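You operate a simulated robot arm through the tools that you are given. There is no shell and no other tool.

Carry out the task below with a simulated robot arm. There is one attempt and no reset: what you move stays moved.

TASK
Warm the corner to 21 degrees, then switch the heater off again.
Fine: set its dial to 21; wall socket 1 feeds it and ends off too.

It is judged by the outcome, as a careful person would: the job done as asked, and still so three seconds after it is handed in. It fails if anything else is knocked over, pushed out of place, dropped, spilled or broken.

THE ROBOT
A 7-joint arm with a four-finger gripper, fixed in place. Base frame: the origin is at the foot of the arm, x ahead of it, y to its left, z up. Lengths are in mm, angles in degrees, forces in N, time in s.
With the tool pointing down near the work surface it reaches from about 100 to 480 mm from the base axis. Its first joint turns from -69.0 to 172.0 degrees. Payload 3.67 kg.
Tool frame: the origin (TCP) lies between the finger pads and is the grasp point; the fingertips stand 28 mm ahead of it; z points along the fingers, y is the line along which they close. The gripper opens to 112 mm. The gripper's body begins 73 mm behind the TCP.
Orientation is that of the tool frame in the base frame, as a unit quaternion [x, y, z, w]. With the fingers straight down and closing along the base's y, the tool's x points along the base's -x, its y along +y and its z along -z.

THE INTERFACE
- The arm moves only by the tool drive_tool. Its argument "targets" is a list of rows, each a list of 7 numbers: the shift along the base's x, y, z in units of 500 mm (1.0 is 500 mm), then the turn, a rotation vector about the base's x, y, z in units of 90 degrees (1.0 is 90 degrees), then the gripper command, from -1 (shut) to 1 (fully open), values between in proportion. In form: [[x, y, z, wx, wy, wz, claw], ...]. A call has 1 to 20 rows; each row is the pose to reach, as a shift and turn from the pose commanded when the call began. A call with a number of a shift or a turn outside -1 to 1 is refused whole. A row lasts 0.2 s, in which the tool goes at most 50 mm and 8.6 degrees; a call with a longer step from one row to the next is refused whole, and so is a gripper value outside its range. Where a pose cannot be reached the arm comes as near as it can. A force on the tool above 40 N (or 10 N above the force at the start of the call, whichever is more), or a blocked arm, ends the call early, and 0.2 s more pass. The fingers move at their own pace and stop on an object; they squeeze with about 25 N. The grip force told is the motor's: it shows also when the fingers shut on nothing. Time passes only in rows, and 0.2 s behind the last, so rows that repeat a pose let the fingers close. It gives the time, the measured TCP pose, the force on the tool (base axes), the opening and the grip force at its end, in the units of the frame above (readings bear some noise), with the torque about the TCP (base axes, N m) and any sound that the robot's microphone picked up, and new pictures: "pictures" is both (left out), scene, wrist or none.
- Cameras (640 x 400 px; columns grow to the right, rows downward): "scene" is fixed at [56, -487.7, 1194.3]; the picture's right is [0.28, -0.96, 0.00], its down [-0.31, -0.09, -0.95] and it looks along [0.91, 0.27, -0.33] (base axes); focal length 214 px, centre (320, 200). "wrist" rides on the gripper at [60, -18, -104] in the tool frame; the picture's right is [0.29, 0.96, 0.00], its down [-0.80, 0.24, -0.55] and it looks along [-0.53, 0.16, 0.83] (tool axes); focal length 234 px, centre (320, 200). There is no depth. A picture from a camera that has moved, and an enlarged one, comes with that camera's place and axes in the base frame and with its lens. The place of the scene camera against the robot may be out by one fixed shift of up to 18 mm in any direction.
- slide_trunk(by): slides the trunk up (or, below 0, down) by that many mm; the arm rides with it, the base frame stays. It gives what a move gives, with no picture.
- close_up(camera, box): a new picture of the part [left, top, right, bottom] of that camera's present view, enlarged. It takes no simulated time.
- sign_off(): hands the job in; it is judged then, once.

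Nothing tells you positions but the pictures and the camera data. Unless the task says otherwise, let go and move clear before handing in.

The tools are called after ">>>" as name(argument=value, ...) on one line, values as JSON. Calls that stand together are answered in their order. drive_tool: Moves the arm, as the interface text tells. Its arguments: {"type":"object","properties":{"targets":{"type":"array"},"pictures":{"type":"string","enum":["both","scene","wrist","none"]}},"required":["targets"]} The other tools are called the same way: slide_trunk (by) slides the trunk up or down; close_up (camera, box) takes an enlarged picture of a part of a camera's view; sign_off () hands the job in.

At the start:

```text
clock: 0.0
eef_pos: [734.3, -20.6, 1157.6]
tool_rot: [0.0, 1.0, 0.0, -0.001]
contact_force: [0.4, -0.4, -0.2]
moment: [0.0, -0.04, 0.0]
gripper_width: 112.3
gripper_force: 0.0
trunk travel left (down, up): [-625.0, 215.0]
```

scene: 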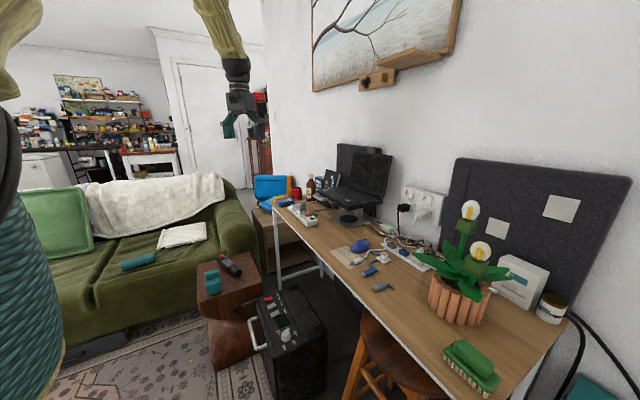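
wrist: 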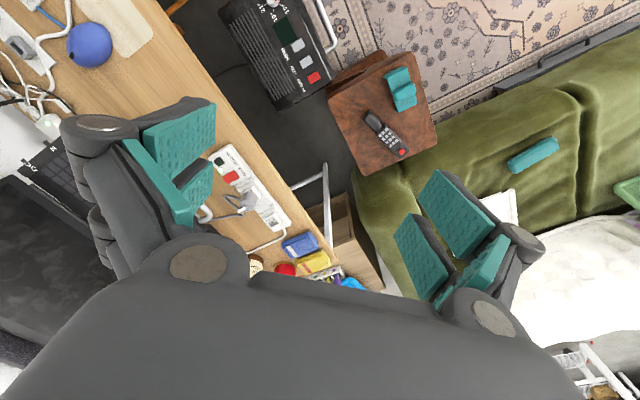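

I see a desk with clutter, a black heater-like box on the floor, wall sockets behind the desk, and a power strip. I'll look closer at the heater and sockets first.

>>> close_up(camera="scene", box=[240, 280, 340, 400])

>>> close_up(camera="scene", box=[380, 170, 460, 260])

>>> close_up(camera="wrist", box=[210, 0, 350, 110])

>>> close_up(camera="wrist", box=[190, 130, 310, 250])

>>> close_up(camera="scene", box=[320, 220, 460, 310])

>>> close_up(camera="scene", box=[240, 160, 340, 240])

```text
3.33 times, centred on (290, 340) of scene
camera zoom: at [56.0, -487.7, 1194.3], right [0.28, -0.96, 0.0], down [-0.31, -0.09, -0.95], along [0.91, 0.27, -0.33], focal length 715 px, centre (420, -267)
```

zoom: 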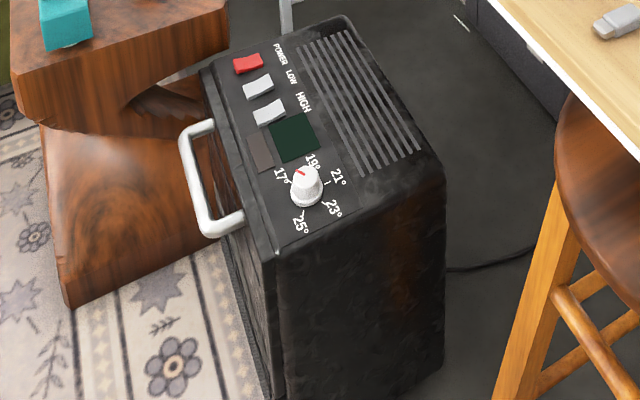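

```text
4.44 times, centred on (420, 215) of scene
camera zoom: at [56.0, -487.7, 1194.3], right [0.28, -0.96, 0.0], down [-0.31, -0.09, -0.95], along [0.91, 0.27, -0.33], focal length 953 px, centre (-124, 133)
```

zoom: 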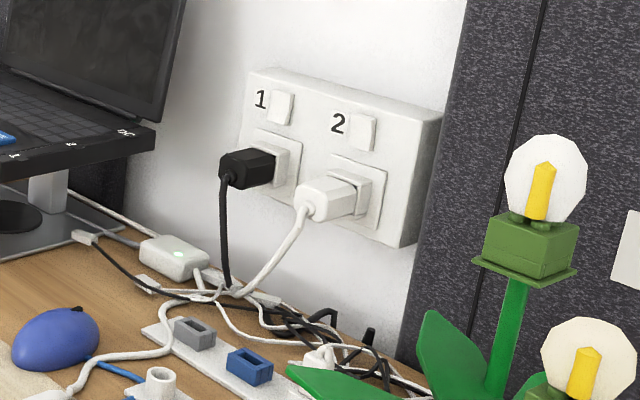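

```text
3.64 times, centred on (280, 55) of wrist
camera zoom: at [673.5, -38.5, 1260.8], right [-0.29, 0.96, 0.0], down [0.8, 0.24, 0.55], along [0.53, 0.16, -0.83], focal length 852 px, centre (466, 727)
```

zoom: 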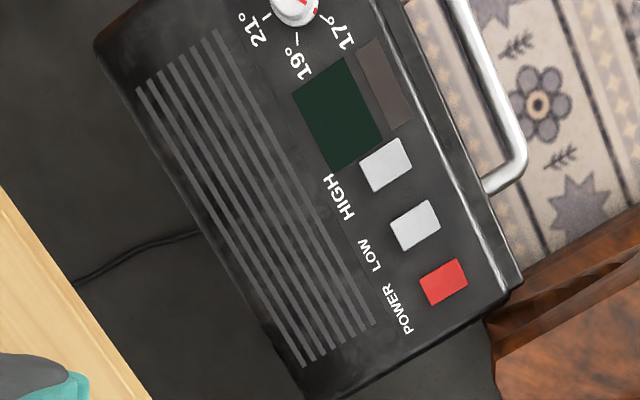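

```text
3.33 times, centred on (250, 190) of wrist
camera zoom: at [673.5, -38.5, 1260.8], right [-0.29, 0.96, 0.0], down [0.8, 0.24, 0.55], along [0.53, 0.16, -0.83], focal length 781 px, centre (553, 233)
```

zoom: 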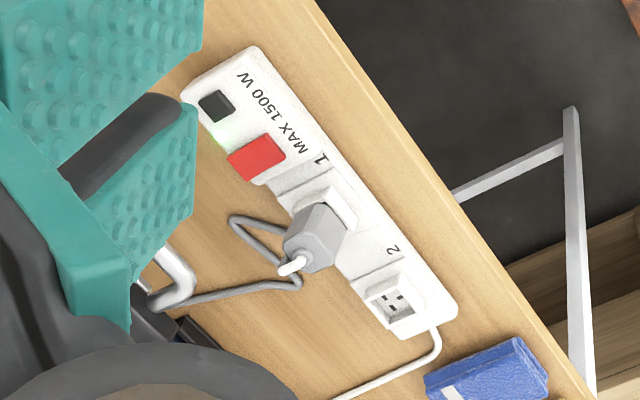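

```text
4.44 times, centred on (390, 265) of scene
camera zoom: at [56.0, -487.7, 1194.3], right [0.28, -0.96, 0.0], down [-0.31, -0.09, -0.95], along [0.91, 0.27, -0.33], focal length 953 px, centre (9, -89)
```

zoom: 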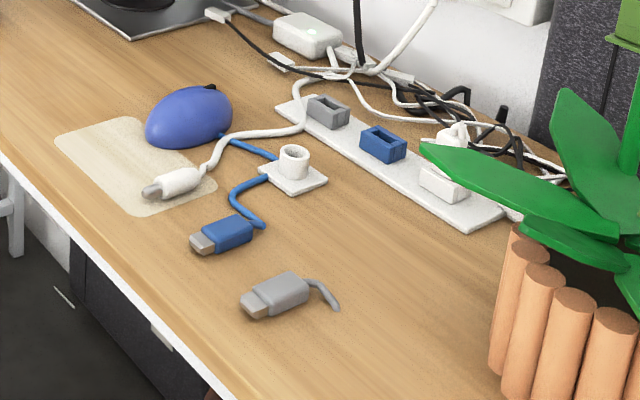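

```text
5.00 times, centred on (290, 200) of scene
camera zoom: at [56.0, -487.7, 1194.3], right [0.28, -0.96, 0.0], down [-0.31, -0.09, -0.95], along [0.91, 0.27, -0.33], focal length 1072 px, centre (470, 200)
```

zoom: 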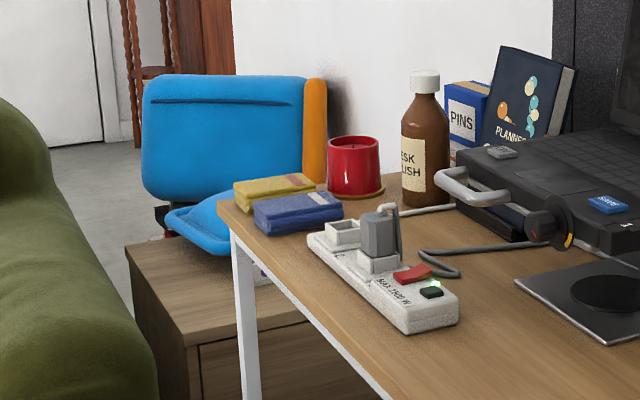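

The heater stands on the floor under the desk's near edge, with power, low and high buttons and a dial at about (617, -185, 416). Wall sockets 1 and 2 seem to be near (980, -610, 920). I'll turn the wrist camera towards the sockets to read their state.

>>> drive_tool(targets=[[0, 0, 0, 0, 0, -0.09, -1], [0, 0, 0, 0, 0, -0.18, -1], [0, 0, 0, 0, 0, -0.27, -1], [0, 0, 0, 0, 0, -0.36, -1], [0, 0, 0, 0, 0, -0.45, -1], [0, 0, 0, 0, 0, -0.54, -1], [0, 0, 0, 0, 0, -0.63, -1], [0, 0, 0, 0, 0, -0.72, -1], [0, 0, 0, 0, 0, -0.8, -1], [0, 0, 0, 0, 0, -0.8, -1]])

```text
clock: 2.4
eef_pos: [740.5, -42.9, 1184.3]
tool_rot: [0.601, 0.798, 0.04, -0.018]
contact_force: [0.1, -0.3, 0.1]
moment: [-0.02, 0.02, -0.02]
gripper_width: 0.4
gripper_force: 25.4
trunk travel left (down, up): [-625.0, 215.0]
stopped in row 10: the arm was blocked; the commanded pose is now the measured one
camera wrist: at [704.2, 0.4, 1292.4], right [0.84, 0.54, 0.06], down [0.44, -0.75, 0.5], along [0.32, -0.39, -0.86], focal length 234 px, centre (320, 200)
```

scene: 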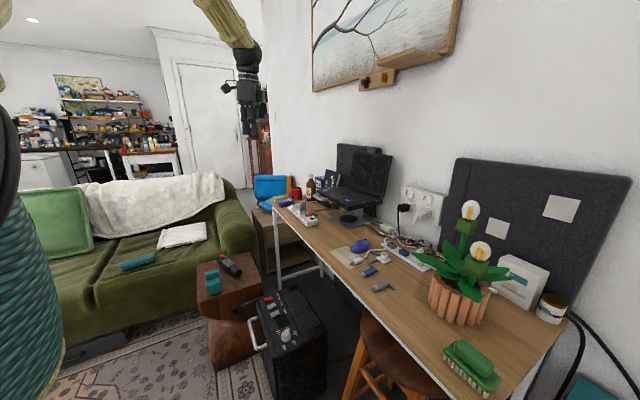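
wrist: 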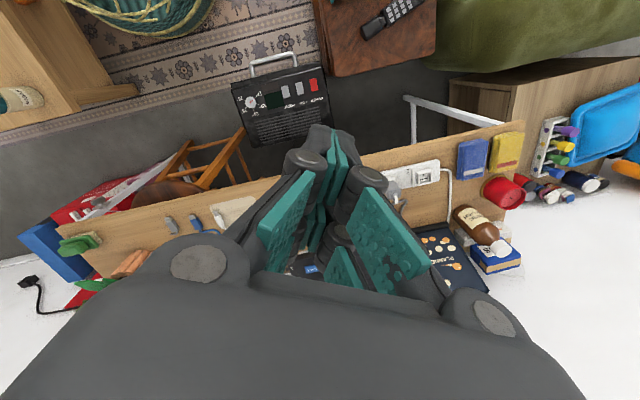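

The wrist yaw reached a limit, but the heater's layout is clear. I'll undo part of the yaw and then pitch the tool towards the wall to look at the sockets.

>>> drive_tool(targets=[[0, 0, 0, 0, 0, 0.09, -1], [0, -0.02, -0.02, 0, 0, 0.18, -1], [0, -0.06, -0.06, 0, 0, 0.27, -1], [0, -0.1, -0.08, 0, 0, 0.33, -1]], pictures="none")

>>> drive_tool(targets=[[0, 0, 0, -0.062, -0.066, 0, -1], [0, -0.04, 0, -0.124, -0.132, 0, -1], [0, -0.08, -0.02, -0.186, -0.198, 0, -1], [0, -0.12, -0.04, -0.248, -0.264, 0, -1], [0, -0.16, -0.06, -0.31, -0.33, 0, -1], [0, -0.2, -0.08, -0.37, -0.396, 0, -1], [0, -0.24, -0.1, -0.43, -0.46, 0, -1], [0, -0.28, -0.12, -0.49, -0.525, 0, -1]])

```text
clock: 3.4
eef_pos: [738.5, -92.6, 1143.1]
tool_rot: [0.375, 0.926, 0.033, -0.027]
contact_force: [0.3, -1.8, -0.6]
moment: [0.01, 0.03, 0.0]
gripper_width: 0.0
gripper_force: 24.7
trunk travel left (down, up): [-625.0, 215.0]
```

```text
clock: 5.2
eef_pos: [738.2, -254.1, 1093.7]
tool_rot: [0.371, 0.795, -0.129, 0.462]
contact_force: [4.0, 2.8, 1.3]
moment: [-0.05, 0.23, -0.2]
gripper_width: 0.3
gripper_force: 24.6
trunk travel left (down, up): [-625.0, 215.0]
camera wrist: at [641.3, -180.9, 1098.4], right [0.59, 0.8, -0.11], down [0.05, 0.1, 0.99], along [0.8, -0.6, 0.01], focal length 234 px, centre (320, 200)
```

scene: 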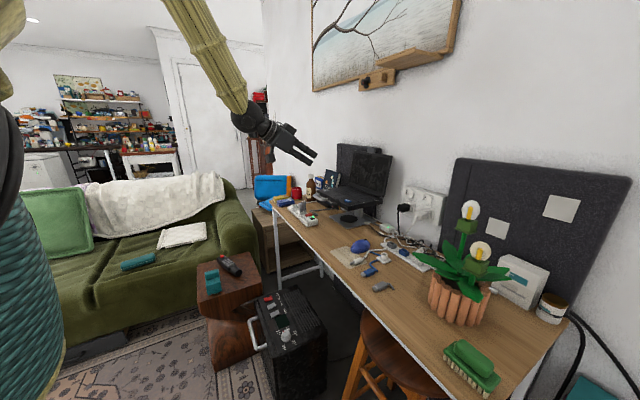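
wrist: 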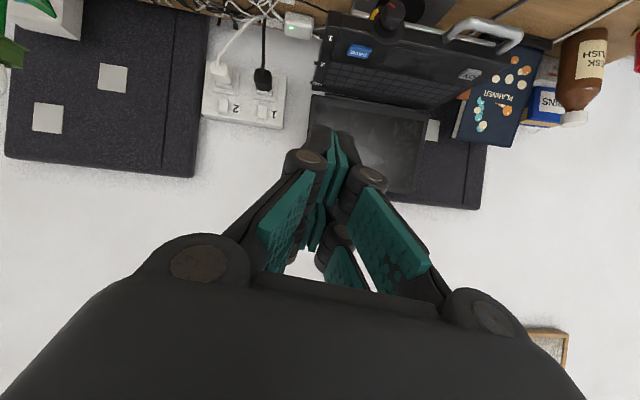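

The wrist camera (upside down) now shows both sockets. I'll enlarge that area.

>>> close_up(camera="wrist", box=[190, 50, 310, 140])

>>> close_up(camera="scene", box=[395, 180, 445, 215])

>>> close_up(camera="scene", box=[265, 280, 325, 350])

```text
4.44 times, centred on (250, 95) of wrist
camera zoom: at [641.3, -180.9, 1098.4], right [0.59, 0.8, -0.11], down [0.05, 0.1, 0.99], along [0.8, -0.6, 0.01], focal length 1041 px, centre (631, 667)
```

zoom: 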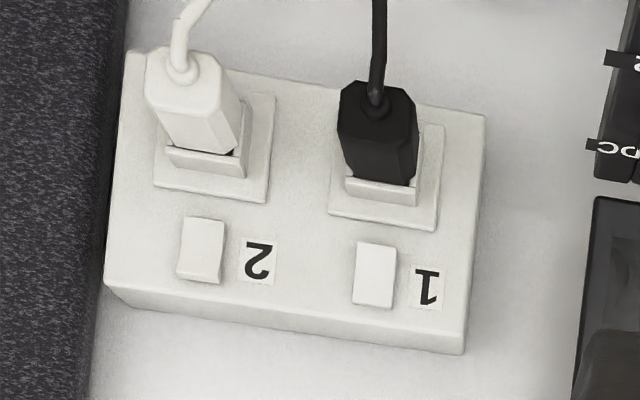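

```text
11.43 times, centred on (420, 198) of scene
camera zoom: at [56.0, -487.7, 1194.3], right [0.28, -0.96, 0.0], down [-0.31, -0.09, -0.95], along [0.91, 0.27, -0.33], focal length 2451 px, centre (-823, 229)
```

zoom: 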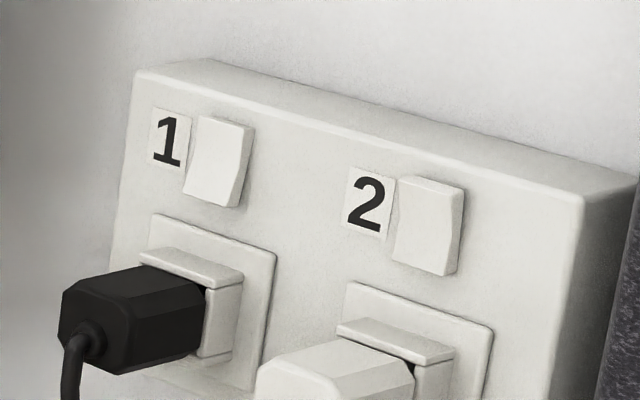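

```text
5.71 times, centred on (295, 315) of scene
camera zoom: at [56.0, -487.7, 1194.3], right [0.28, -0.96, 0.0], down [-0.31, -0.09, -0.95], along [0.91, 0.27, -0.33], focal length 1226 px, centre (463, -457)
```

zoom: 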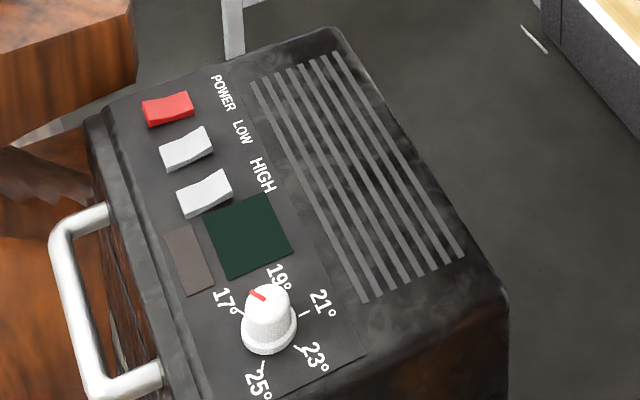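

Switch 1 triangulates to about (965, -606, 927), and the wall normal points along (0.717, -0.697, 0). I'll go to a standoff about 100 mm in front of switch 1, tool pitched down about 30°, to read the rocker up close.

>>> drive_tool(targets=[[0.03, -0.06, 0, -0.01, 0.004, 0.001, -1], [0.06, -0.12, -0.02, -0.02, 0.008, 0.003, -1], [0.09, -0.18, -0.04, -0.03, 0.013, 0.004, -1], [0.12, -0.24, -0.07, -0.04, 0.018, 0.006, -1], [0.15, -0.3, -0.1, -0.05, 0.023, 0.008, -1], [0.19, -0.36, -0.12, -0.06, 0.028, 0.01, -1], [0.22, -0.42, -0.15, -0.07, 0.032, 0.012, -1], [0.25, -0.48, -0.18, -0.08, 0.036, 0.013, -1], [0.28, -0.53, -0.2, -0.085, 0.038, 0.013, -1], [0.28, -0.53, -0.2, -0.085, 0.038, 0.013, -1]])

```text
clock: 7.4
eef_pos: [880.1, -495.9, 985.3]
tool_rot: [0.268, 0.81, -0.22, 0.473]
contact_force: [1.3, 0.8, 0.1]
moment: [0.01, 0.02, 0.01]
gripper_width: 0.1
gripper_force: 25.0
trunk travel left (down, up): [-625.0, 215.0]
camera wrist: at [775.6, -431.5, 981.0], right [0.5, 0.79, -0.35], down [0.12, 0.34, 0.93], along [0.86, -0.51, 0.08], focal length 234 px, centre (320, 200)
```

scene: 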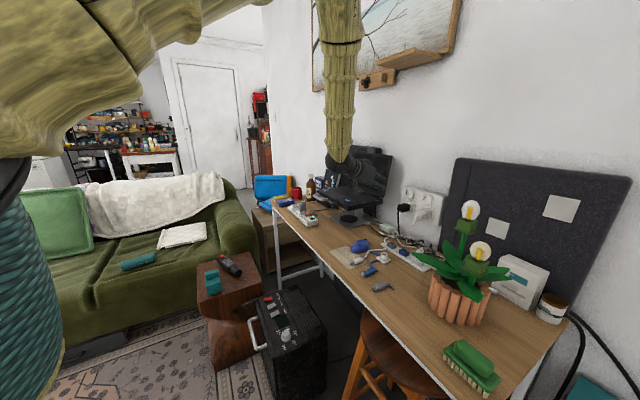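
wrist: 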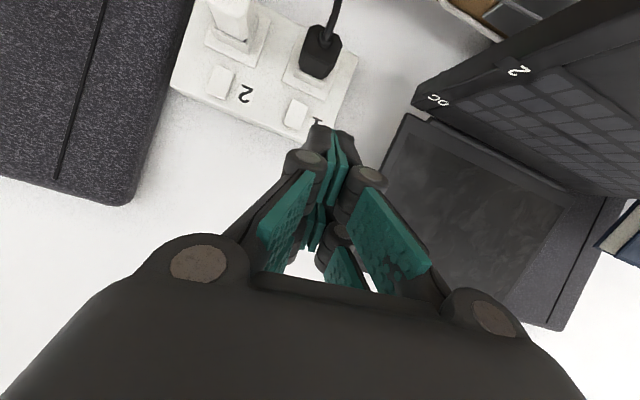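

I'll let the arm settle for a moment and enlarge the rocker view.

>>> drive_tool(targets=[[0, 0, 0, 0, 0, 0, -1], [0, 0, 0, 0, 0, 0, -1]], pictures="none")

>>> close_up(camera="wrist", box=[160, 0, 380, 140])

>>> close_up(camera="wrist", box=[200, 50, 330, 135])

```text
clock: 8.0
eef_pos: [880.0, -497.8, 983.9]
tool_rot: [0.269, 0.809, -0.221, 0.474]
contact_force: [-0.4, 0.4, 0.0]
moment: [0.03, 0.01, 0.0]
gripper_width: 0.1
gripper_force: 24.7
trunk travel left (down, up): [-625.0, 215.0]
```

```text
2.86 times, centred on (270, 70) of wrist
camera zoom: at [775.8, -432.4, 980.0], right [0.5, 0.79, -0.35], down [0.12, 0.34, 0.93], along [0.86, -0.51, 0.08], focal length 669 px, centre (463, 571)
```

zoom: 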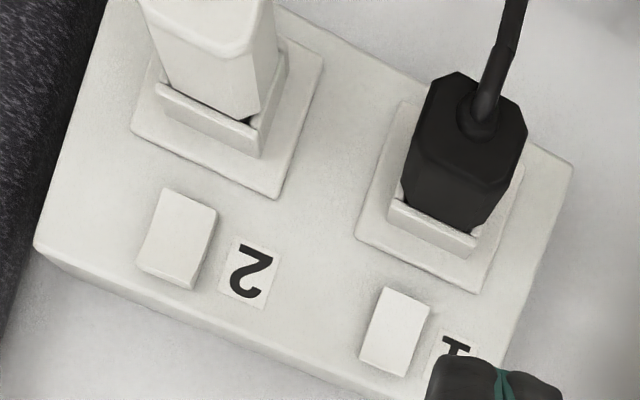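

```text
4.71 times, centred on (265, 92) of wrist
camera zoom: at [775.8, -432.4, 980.0], right [0.5, 0.79, -0.35], down [0.12, 0.34, 0.93], along [0.86, -0.51, 0.08], focal length 1102 px, centre (579, 706)
```

zoom: 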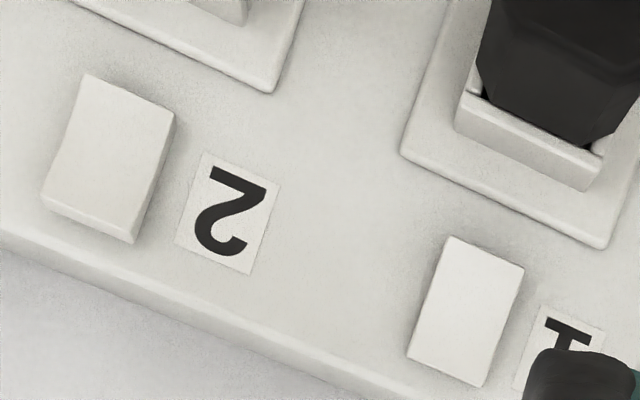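

Rocker 1 has its top end pressed in, and rocker 2 its bottom end. Socket 2 feeds devices that are lit, so I take bottom-pressed as on and socket 1 as off. I'll level the tool in front of the lower half of switch 1.

>>> drive_tool(targets=[[0.0, -0.01, -0.03, -0.04, -0.067, -0.007, -1], [0.01, -0.03, -0.06, -0.08, -0.134, -0.014, -1], [0.02, -0.05, -0.09, -0.12, -0.2, -0.021, -1], [0.03, -0.08, -0.12, -0.1557, -0.2675, -0.0275, -1], [0.042, -0.096, -0.132, -0.1557, -0.2675, -0.0275, -1], [0.042, -0.096, -0.132, -0.1557, -0.2675, -0.0275, -1]])

```text
clock: 9.4
eef_pos: [900.5, -546.0, 915.7]
tool_rot: [0.267, 0.654, -0.266, 0.656]
contact_force: [0.8, 0.4, -0.6]
moment: [0.01, -0.03, -0.01]
gripper_width: 0.0
gripper_force: 25.3
trunk travel left (down, up): [-625.0, 215.0]
camera wrist: at [814.1, -484.9, 856.9], right [0.67, 0.69, -0.29], down [-0.23, 0.56, 0.8], along [0.71, -0.47, 0.53], focal length 234 px, centre (320, 200)
```

scene: 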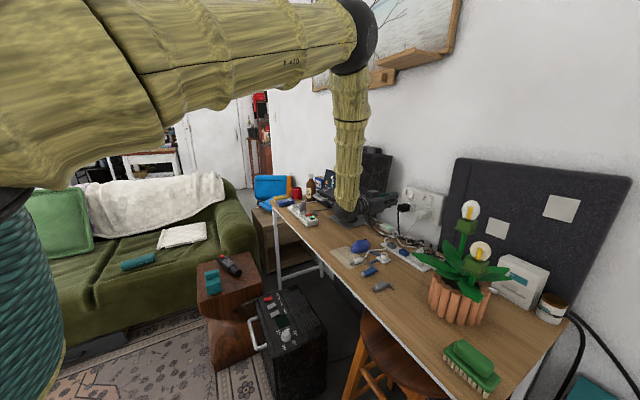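
wrist: 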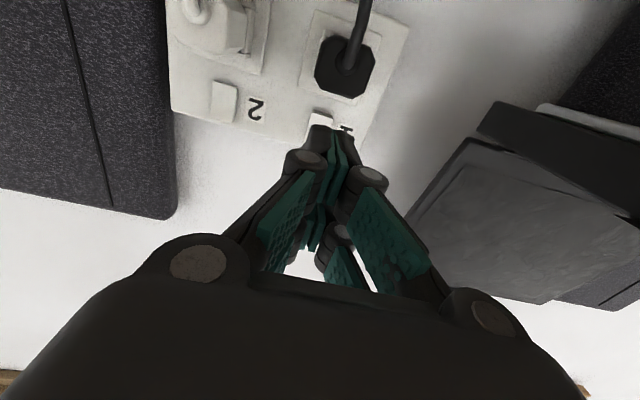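

The tool is level with its tip about 60 mm from the lower half of switch 1. I'll advance gently and watch for force and click.

>>> drive_tool(targets=[[0.03, -0.029, 0.003, 0, 0, 0, -1], [0.06, -0.058, 0.003, 0, 0, 0, -1], [0.072, -0.07, 0.003, 0, 0, 0, -1], [0.076, -0.074, 0.003, 0, 0, 0, -1], [0.08, -0.078, 0.003, 0, 0, 0, -1], [0.084, -0.082, 0.003, 0, 0, 0, -1], [0.087, -0.085, 0.003, 0, 0, 0, -1]], pictures="wrist")

```text
clock: 11.0
eef_pos: [944.1, -588.7, 917.7]
tool_rot: [0.267, 0.655, -0.266, 0.655]
contact_force: [-0.2, 0.0, 0.3]
moment: [0.02, 0.01, 0.02]
gripper_width: 0.0
gripper_force: 24.5
trunk travel left (down, up): [-625.0, 215.0]
camera wrist: at [857.7, -527.8, 858.3], right [0.67, 0.69, -0.29], down [-0.23, 0.56, 0.8], along [0.71, -0.47, 0.53], focal length 234 px, centre (320, 200)
```

wrist: 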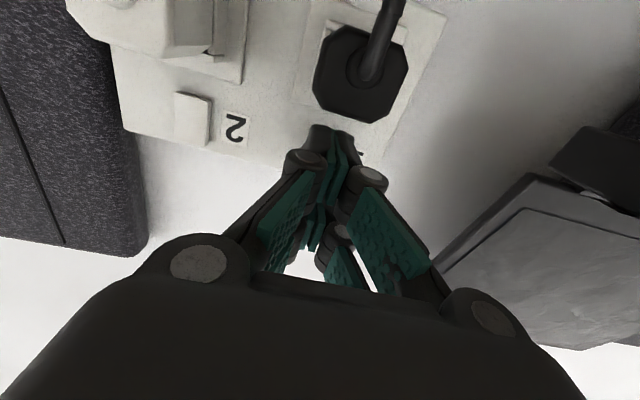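

No contact yet; I'll carry on in 2 mm steps.

>>> drive_tool(targets=[[0.003, -0.003, 0, 0, 0, 0, -1], [0.006, -0.006, 0, 0, 0, 0, -1], [0.009, -0.009, 0, 0, 0, 0, -1], [0.011, -0.011, 0, 0, 0, 0, -1]], pictures="none")

```text
clock: 12.0
eef_pos: [949.6, -592.3, 919.3]
tool_rot: [0.267, 0.654, -0.267, 0.656]
contact_force: [0.4, 0.5, -0.8]
moment: [0.0, 0.0, 0.0]
gripper_width: 0.0
gripper_force: 24.9
trunk travel left (down, up): [-625.0, 215.0]
```

>>> close_up(camera="wrist", box=[260, 60, 420, 180])

>>> close_up(camera="scene", box=[380, 175, 450, 225])

```text
3.33 times, centred on (340, 120) of wrist
camera zoom: at [863.0, -532.4, 858.9], right [0.67, 0.68, -0.29], down [-0.23, 0.56, 0.8], along [0.71, -0.47, 0.53], focal length 781 px, centre (253, 467)
```

zoom: 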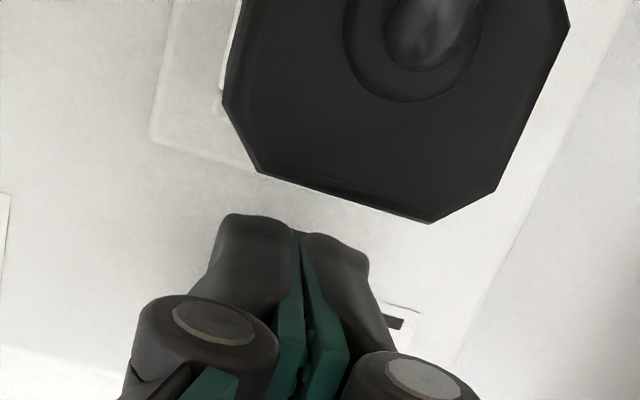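

```text
8.00 times, centred on (415, 200) of scene
camera zoom: at [56.0, -487.7, 1194.3], right [0.28, -0.96, 0.0], down [-0.31, -0.09, -0.95], along [0.91, 0.27, -0.33], focal length 1716 px, centre (-440, 200)
```

zoom: 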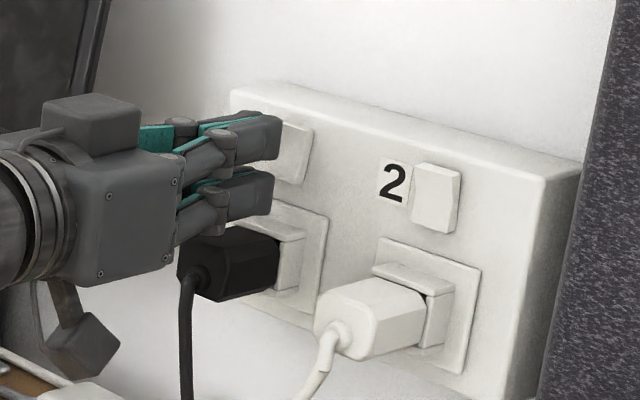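

Contact should be about to occur: the wrist-only triangulation puts the switch a few mm farther in. I'll check the shape of the fingertips against the switch before pressing.

>>> close_up(camera="scene", box=[392, 182, 424, 206])

>>> close_up(camera="wrist", box=[200, 80, 460, 300])

```text
16.00 times, centred on (408, 194) of scene
camera zoom: at [56.0, -487.7, 1194.3], right [0.28, -0.96, 0.0], down [-0.31, -0.09, -0.95], along [0.91, 0.27, -0.33], focal length 3432 px, centre (-1088, 296)
```

zoom: 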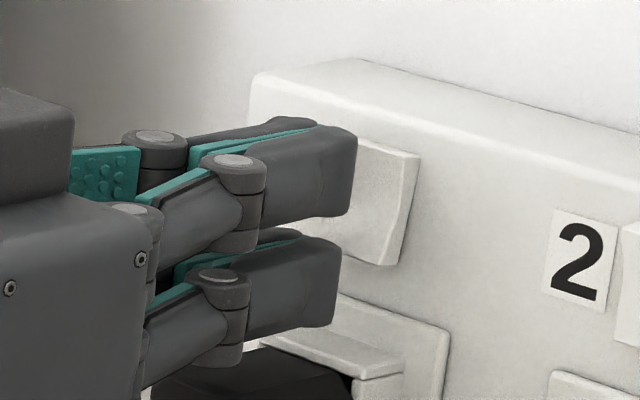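

```text
1.82 times, centred on (330, 190) of wrist
camera zoom: at [863.0, -532.4, 858.9], right [0.67, 0.68, -0.29], down [-0.23, 0.56, 0.8], along [0.71, -0.47, 0.53], focal length 426 px, centre (302, 218)
```

zoom: 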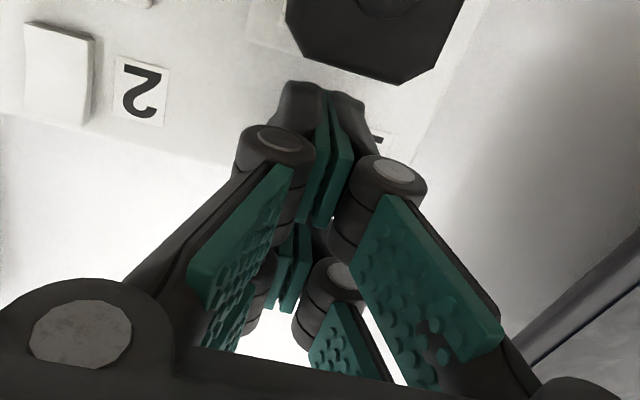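

The visible gripper has two finger pairs about 28 mm apart along tool x, so I need to find which part touches. I'll press lightly in small steps and read the torque.

>>> drive_tool(targets=[[0.002, -0.002, 0, 0, 0, 0, -1], [0.004, -0.004, 0, 0, 0, 0, -1], [0.006, -0.006, 0, 0, 0, 0, -1]], pictures="none")

```text
clock: 12.8
eef_pos: [953.6, -595.4, 918.1]
tool_rot: [0.267, 0.655, -0.266, 0.655]
contact_force: [0.2, -0.2, -0.2]
moment: [0.01, -0.04, 0.0]
gripper_width: 0.0
gripper_force: 25.0
trunk travel left (down, up): [-625.0, 215.0]
```

>>> drive_tool(targets=[[0.002, -0.002, 0, 0, 0, 0, -1], [0.004, -0.004, 0, 0, 0, 0, -1], [0.006, -0.006, 0, 0, 0, 0, -1]], pictures="none")

>>> close_up(camera="scene", box=[392, 182, 424, 206])

```text
clock: 13.6
eef_pos: [955.7, -599.4, 917.9]
tool_rot: [0.267, 0.654, -0.266, 0.656]
contact_force: [-0.4, 1.0, 1.5]
moment: [-0.02, 0.02, -0.01]
gripper_width: 0.1
gripper_force: 25.3
trunk travel left (down, up): [-625.0, 215.0]
```

```text
16.00 times, centred on (408, 194) of scene
camera zoom: at [56.0, -487.7, 1194.3], right [0.28, -0.96, 0.0], down [-0.31, -0.09, -0.95], along [0.91, 0.27, -0.33], focal length 3432 px, centre (-1088, 296)
```

zoom: 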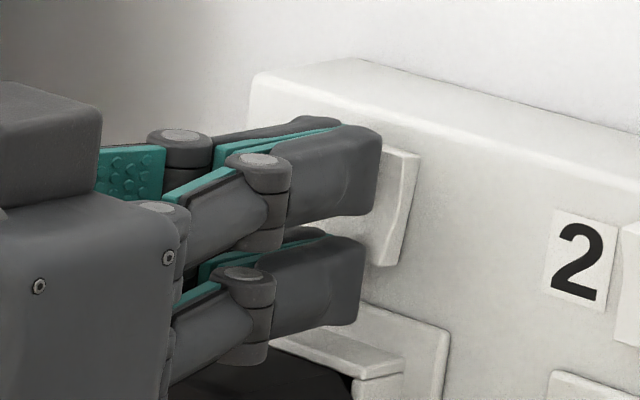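

>>> drive_tool(targets=[[0.0015, -0.0015, 0, 0, 0, 0, -1], [0.003, -0.003, 0, 0, 0, 0, -1], [0.0045, -0.0045, 0, 0, 0, 0, -1]], pictures="none")

>>> close_up(camera="scene", box=[392, 182, 424, 206])

```text
clock: 14.4
eef_pos: [958.7, -601.2, 917.8]
tool_rot: [0.267, 0.654, -0.267, 0.655]
contact_force: [-0.1, 0.1, 0.3]
moment: [0.0, 0.01, -0.01]
gripper_width: 0.0
gripper_force: 24.8
trunk travel left (down, up): [-625.0, 215.0]
```

```text
16.00 times, centred on (408, 194) of scene
camera zoom: at [56.0, -487.7, 1194.3], right [0.28, -0.96, 0.0], down [-0.31, -0.09, -0.95], along [0.91, 0.27, -0.33], focal length 3432 px, centre (-1088, 296)
```

zoom: 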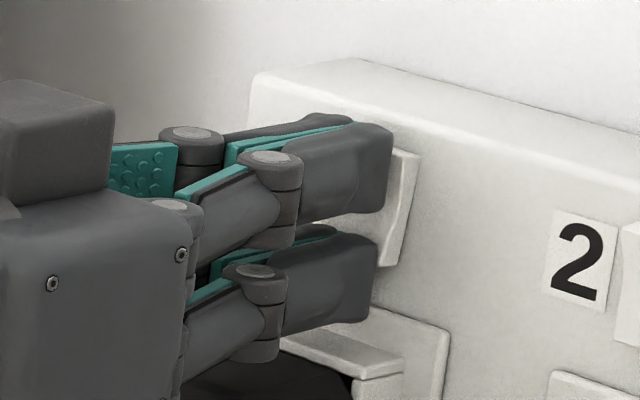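

>>> drive_tool(targets=[[0.0015, -0.0015, 0, 0, 0, 0, -1], [0.003, -0.003, 0, 0, 0, 0, -1], [0.0045, -0.0045, 0, 0, 0, 0, -1]], pictures="none")

>>> close_up(camera="scene", box=[392, 182, 424, 206])

>>> close_up(camera="wrist", box=[260, 60, 420, 180])

```text
clock: 15.2
eef_pos: [960.8, -603.4, 918.1]
tool_rot: [0.266, 0.655, -0.266, 0.656]
contact_force: [0.1, 1.5, -0.6]
moment: [-0.01, 0.0, 0.02]
gripper_width: 0.0
gripper_force: 24.7
trunk travel left (down, up): [-625.0, 215.0]
```

```text
16.00 times, centred on (408, 194) of scene
camera zoom: at [56.0, -487.7, 1194.3], right [0.28, -0.96, 0.0], down [-0.31, -0.09, -0.95], along [0.91, 0.27, -0.33], focal length 3432 px, centre (-1088, 296)
```

zoom: 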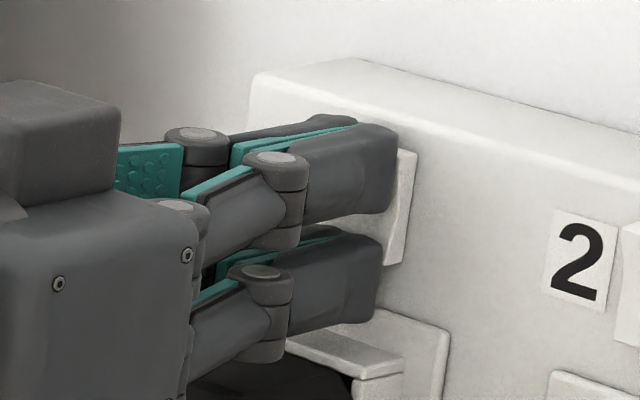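

```text
3.33 times, centred on (340, 120) of wrist
camera zoom: at [873.8, -543.3, 857.5], right [0.67, 0.69, -0.29], down [-0.23, 0.56, 0.8], along [0.71, -0.47, 0.53], focal length 781 px, centre (253, 467)
```

zoom: 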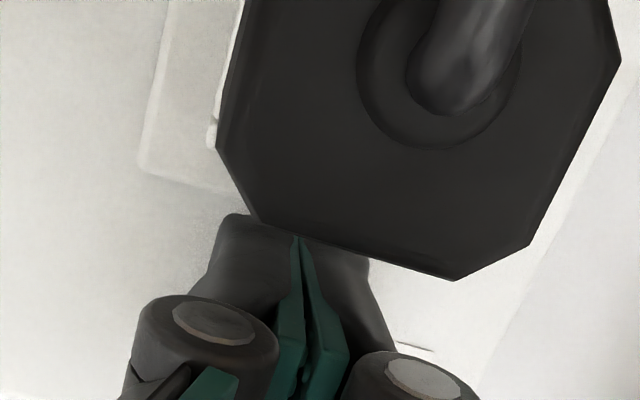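

>>> drive_tool(targets=[[0.0015, -0.0015, 0, 0, 0, 0, -1], [0.003, -0.003, 0, 0, 0, 0, -1], [0.0045, -0.0045, 0, 0, 0, 0, -1]], pictures="none")

>>> close_up(camera="scene", box=[392, 182, 424, 206])

```text
clock: 16.0
eef_pos: [961.5, -603.9, 917.0]
tool_rot: [0.267, 0.655, -0.267, 0.655]
contact_force: [-26.9, 18.9, -8.3]
moment: [0.1, 0.04, -0.29]
gripper_width: 6.0
gripper_force: 35.6
trunk travel left (down, up): [-625.0, 215.0]
```

```text
16.00 times, centred on (408, 194) of scene
camera zoom: at [56.0, -487.7, 1194.3], right [0.28, -0.96, 0.0], down [-0.31, -0.09, -0.95], along [0.91, 0.27, -0.33], focal length 3432 px, centre (-1088, 296)
```

zoom: 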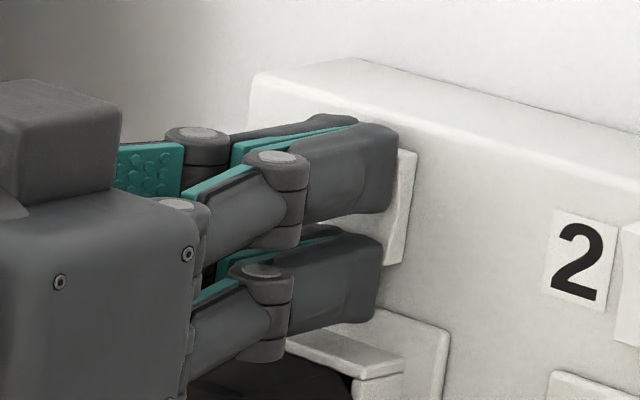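

Contact is right at the rocker's middle, so it did not flip. I'll back off and roll the tool 90° so the closed fingers press only the rocker's lower end.

>>> drive_tool(targets=[[-0.03, 0.029, 0.0, 0, 0, 0, -1], [-0.08, 0.078, 0.02, 0, 0, 0, -1], [-0.115, 0.112, 0.05, 0, 0, 0, -1]], pictures="none")

>>> drive_tool(targets=[[0, 0, 0, -0.066, 0.064, 0, -1], [0, 0, 0, -0.132, 0.128, 0, -1], [0, 0, 0, -0.198, 0.192, 0, -1], [0, 0, 0, -0.264, 0.256, 0, -1], [0, 0, 0, -0.33, 0.32, 0, -1], [0, 0, 0, -0.396, 0.384, 0, -1], [0, 0, 0, -0.462, 0.448, 0, -1], [0, 0, 0, -0.528, 0.512, 0, -1], [0, 0, 0, -0.594, 0.576, 0, -1], [0, 0, 0, -0.66, 0.64, 0, -1], [0, 0, 0, -0.717, 0.697, 0, -1], [0, 0, 0, -0.717, 0.697, 0, -1]])

```text
clock: 16.8
eef_pos: [902.6, -549.8, 944.0]
tool_rot: [0.267, 0.654, -0.266, 0.656]
contact_force: [0.9, 0.7, 0.7]
moment: [0.01, -0.02, -0.01]
gripper_width: 0.2
gripper_force: 35.5
trunk travel left (down, up): [-625.0, 215.0]
```

```text
clock: 19.4
eef_pos: [904.4, -550.5, 942.3]
tool_rot: [0.276, -0.651, 0.652, -0.275]
contact_force: [-0.4, 0.3, -0.1]
moment: [0.02, 0.01, 0.04]
gripper_width: 0.0
gripper_force: 36.1
trunk travel left (down, up): [-625.0, 215.0]
camera wrist: at [788.5, -520.2, 961.2], right [-0.2, -0.21, -0.96], down [0.16, 0.96, -0.24], along [0.97, -0.2, -0.16], focal length 234 px, centre (320, 200)
```

scene: 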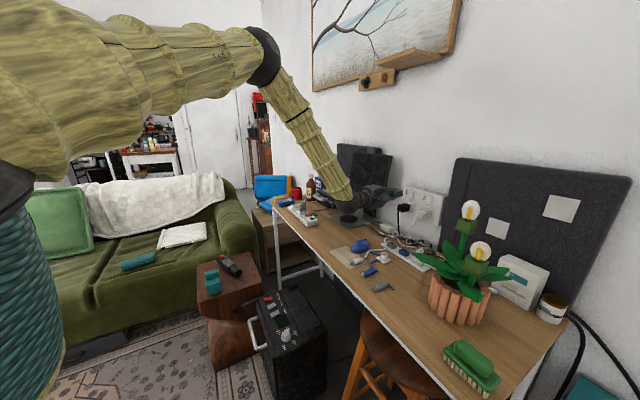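
wrist: 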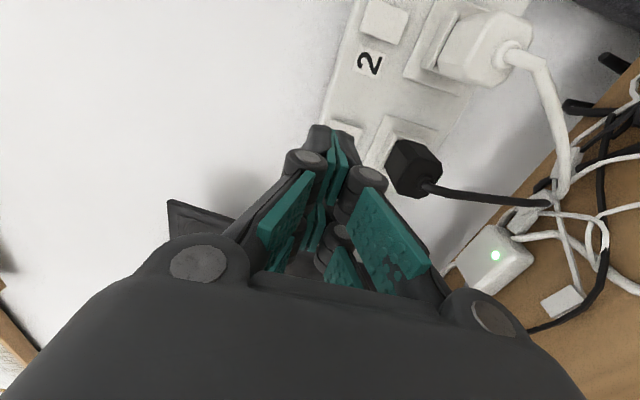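

The roll worked and this view shows the rockers from the side. I'll enlarge it to refine positions.

>>> close_up(camera="wrist", box=[290, 0, 470, 200])

>>> close_up(camera="scene", box=[380, 175, 450, 225])

```text
2.00 times, centred on (380, 100) of wrist
camera zoom: at [788.5, -520.2, 961.2], right [-0.2, -0.21, -0.96], down [0.16, 0.96, -0.24], along [0.97, -0.2, -0.16], focal length 468 px, centre (200, 400)
```

zoom: 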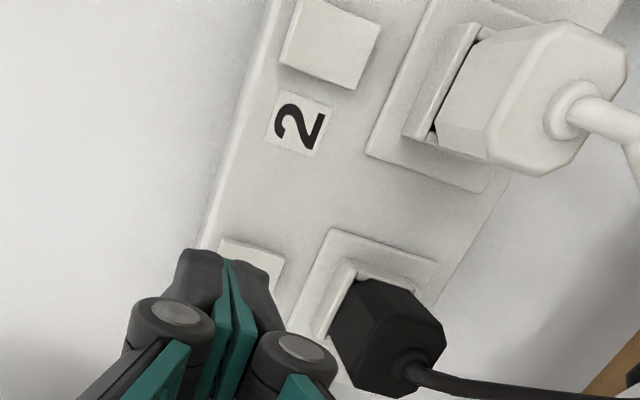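

```text
8.00 times, centred on (415, 200) of scene
camera zoom: at [56.0, -487.7, 1194.3], right [0.28, -0.96, 0.0], down [-0.31, -0.09, -0.95], along [0.91, 0.27, -0.33], focal length 1716 px, centre (-440, 200)
```

zoom: 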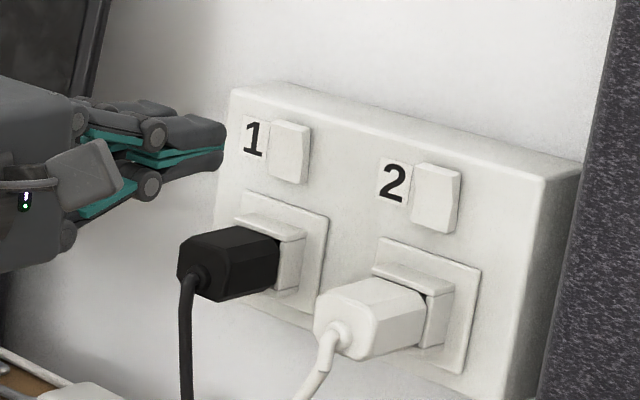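

>>> close_up(camera="wrist", box=[350, 110, 450, 210])

```text
4.00 times, centred on (400, 160) of wrist
camera zoom: at [788.5, -520.2, 961.2], right [-0.2, -0.21, -0.96], down [0.16, 0.96, -0.24], along [0.97, -0.2, -0.16], focal length 937 px, centre (0, 360)
```

zoom: 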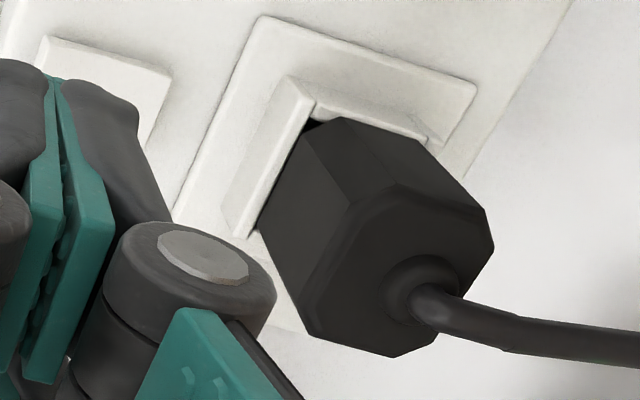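

Rocker 1 spans z 906–936 and the plug top is about z 883. I'll pitch the tool down 15° and stand off 25 mm in front of the rocker's lower end.

>>> drive_tool(targets=[[0.01, -0.01, 0, 0.04, 0.041, 0, -1], [0.02, -0.018, 0, 0.08, 0.082, 0, -1], [0.04, -0.036, -0.03, 0.1162, 0.1195, 0, -1], [0.06, -0.055, -0.055, 0.1162, 0.1195, 0, -1], [0.075, -0.0694, -0.0676, 0.1162, 0.1195, 0, -1], [0.075, -0.0694, -0.0676, 0.1162, 0.1195, 0, -1]], pictures="none")

>>> close_up(camera="scene", box=[380, 175, 450, 225])

>>> close_up(camera="wrist", box=[260, 80, 420, 200])

```text
clock: 20.8
eef_pos: [943.0, -583.8, 910.5]
tool_rot: [-0.31, 0.73, -0.561, 0.238]
contact_force: [1.3, 0.4, 0.2]
moment: [-0.03, -0.04, -0.01]
gripper_width: 0.0
gripper_force: 35.6
trunk travel left (down, up): [-625.0, 215.0]
```

```text
8.00 times, centred on (415, 200) of scene
camera zoom: at [56.0, -487.7, 1194.3], right [0.28, -0.96, 0.0], down [-0.31, -0.09, -0.95], along [0.91, 0.27, -0.33], focal length 1716 px, centre (-440, 200)
```

zoom: 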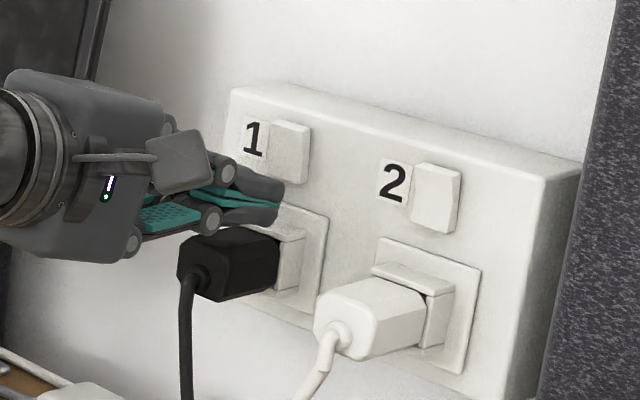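

```text
3.33 times, centred on (340, 140) of wrist
camera zoom: at [831.1, -560.0, 954.4], right [-0.38, -0.03, -0.93], down [0.13, 0.99, -0.09], along [0.92, -0.15, -0.37], focal length 781 px, centre (253, 400)
```

zoom: 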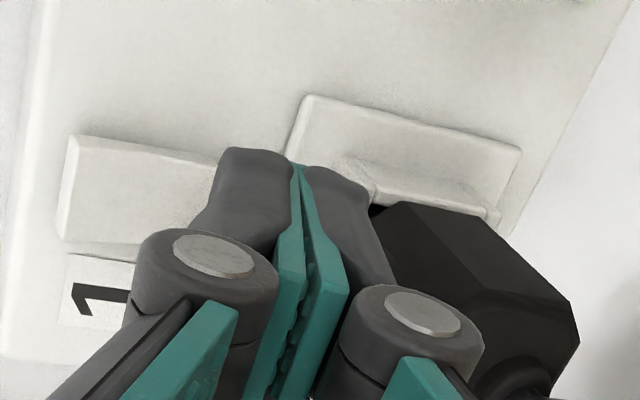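

The alignment looks right: the tip points at the rocker's lower end and clears the plug. I'll press in.

>>> drive_tool(targets=[[0.0143, -0.0139, -0.002, 0, 0, 0, -1], [0.0265, -0.0258, -0.003, 0, 0, 0, -1], [0.031, -0.0303, -0.003, 0, 0, 0, -1], [0.0345, -0.0335, -0.003, 0, 0, 0, -1], [0.038, -0.037, -0.003, 0, 0, 0, -1], [0.041, -0.04, -0.003, 0, 0, 0, -1], [0.044, -0.043, -0.003, 0, 0, 0, -1]], pictures="none")

>>> close_up(camera="wrist", box=[260, 80, 420, 200])

```text
clock: 22.4
eef_pos: [962.0, -602.9, 908.1]
tool_rot: [-0.309, 0.731, -0.56, 0.238]
contact_force: [-31.6, 23.0, -3.8]
moment: [0.04, 0.02, -0.34]
gripper_width: 0.0
gripper_force: 35.9
trunk travel left (down, up): [-625.0, 215.0]
```

```text
3.33 times, centred on (340, 140) of wrist
camera zoom: at [851.5, -579.2, 952.7], right [-0.38, -0.03, -0.93], down [0.13, 0.99, -0.09], along [0.92, -0.15, -0.37], focal length 781 px, centre (253, 400)
```

zoom: 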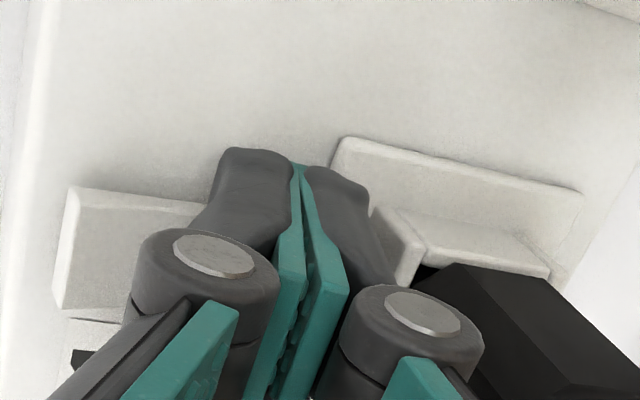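

The rocker's lower end resists about 39 N with no click. I'll examine both rockers' profiles more closely.

>>> close_up(camera="scene", box=[408, 186, 424, 200])

>>> close_up(camera="scene", box=[424, 190, 442, 206])

>>> close_up(camera="wrist", box=[200, 0, 420, 200])

```text
16.00 times, centred on (416, 193) of scene
camera zoom: at [56.0, -487.7, 1194.3], right [0.28, -0.96, 0.0], down [-0.31, -0.09, -0.95], along [0.91, 0.27, -0.33], focal length 3432 px, centre (-1216, 312)
```

zoom: 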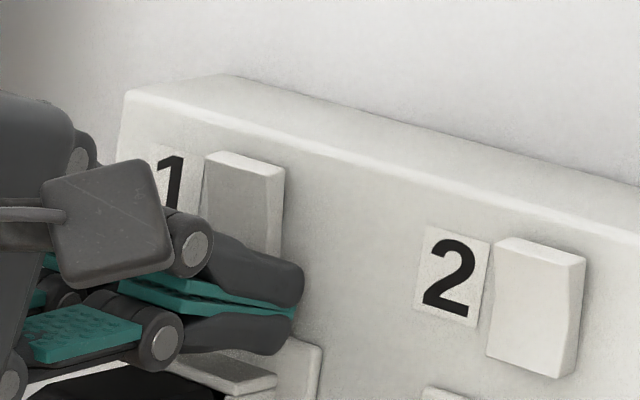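

```text
16.00 times, centred on (433, 198) of scene
camera zoom: at [56.0, -487.7, 1194.3], right [0.28, -0.96, 0.0], down [-0.31, -0.09, -0.95], along [0.91, 0.27, -0.33], focal length 3432 px, centre (-1488, 232)
```

zoom: 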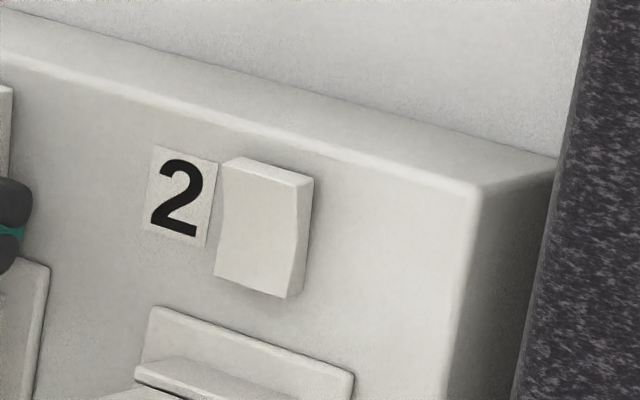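

```text
2.00 times, centred on (310, 100) of wrist
camera zoom: at [851.5, -579.2, 952.7], right [-0.38, -0.03, -0.93], down [0.13, 0.99, -0.09], along [0.92, -0.15, -0.37], focal length 468 px, centre (340, 400)
```

zoom: 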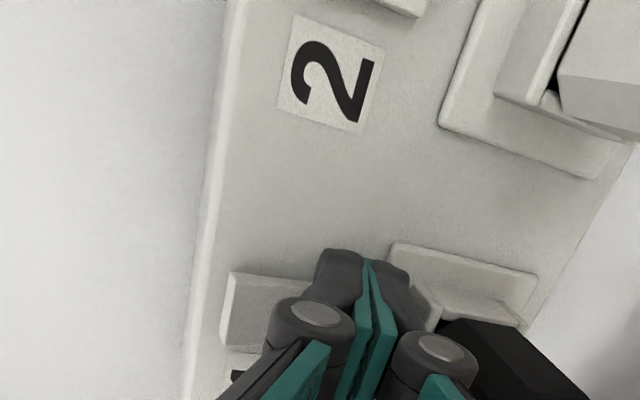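

Switch 1's top end now stands out just like switch 2's, so it appears to have flipped on. I'll back off and verify.

>>> drive_tool(targets=[[-0.02, 0.0195, 0.0, 0, 0, 0, -1], [-0.08, 0.078, 0.01, 0, 0, 0, -1], [-0.15, 0.146, 0.04, 0, 0, 0, -1], [-0.2, 0.19, 0.08, 0, 0, 0, -1]], pictures="both")

>>> close_up(camera="scene", box=[395, 180, 445, 215])

>>> close_up(camera="scene", box=[265, 280, 325, 350])

```text
refused: row 3 steps farther than a row can; nothing moved
```

```text
11.43 times, centred on (420, 198) of scene
camera zoom: at [56.0, -487.7, 1194.3], right [0.28, -0.96, 0.0], down [-0.31, -0.09, -0.95], along [0.91, 0.27, -0.33], focal length 2451 px, centre (-823, 229)
```

zoom: 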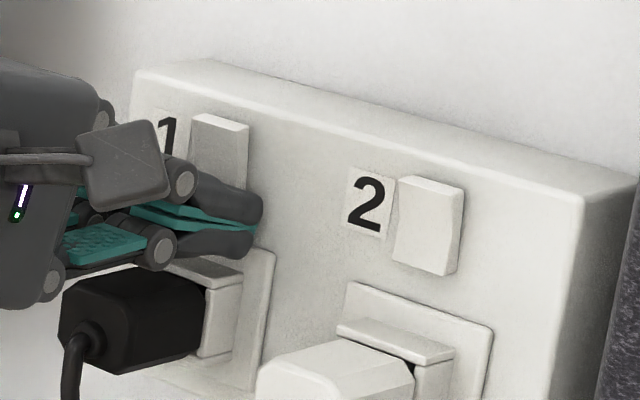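

```text
5.71 times, centred on (295, 315) of scene
camera zoom: at [56.0, -487.7, 1194.3], right [0.28, -0.96, 0.0], down [-0.31, -0.09, -0.95], along [0.91, 0.27, -0.33], focal length 1226 px, centre (463, -457)
```

zoom: 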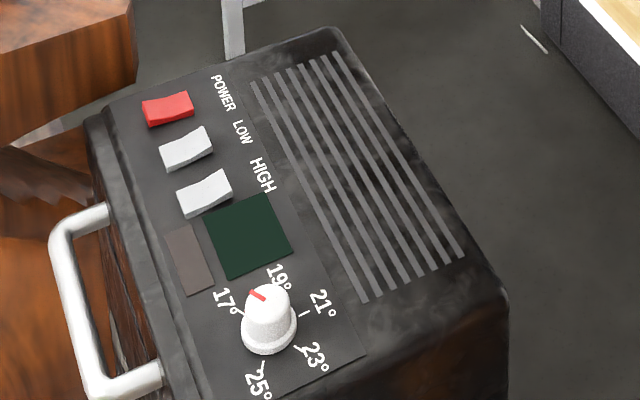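

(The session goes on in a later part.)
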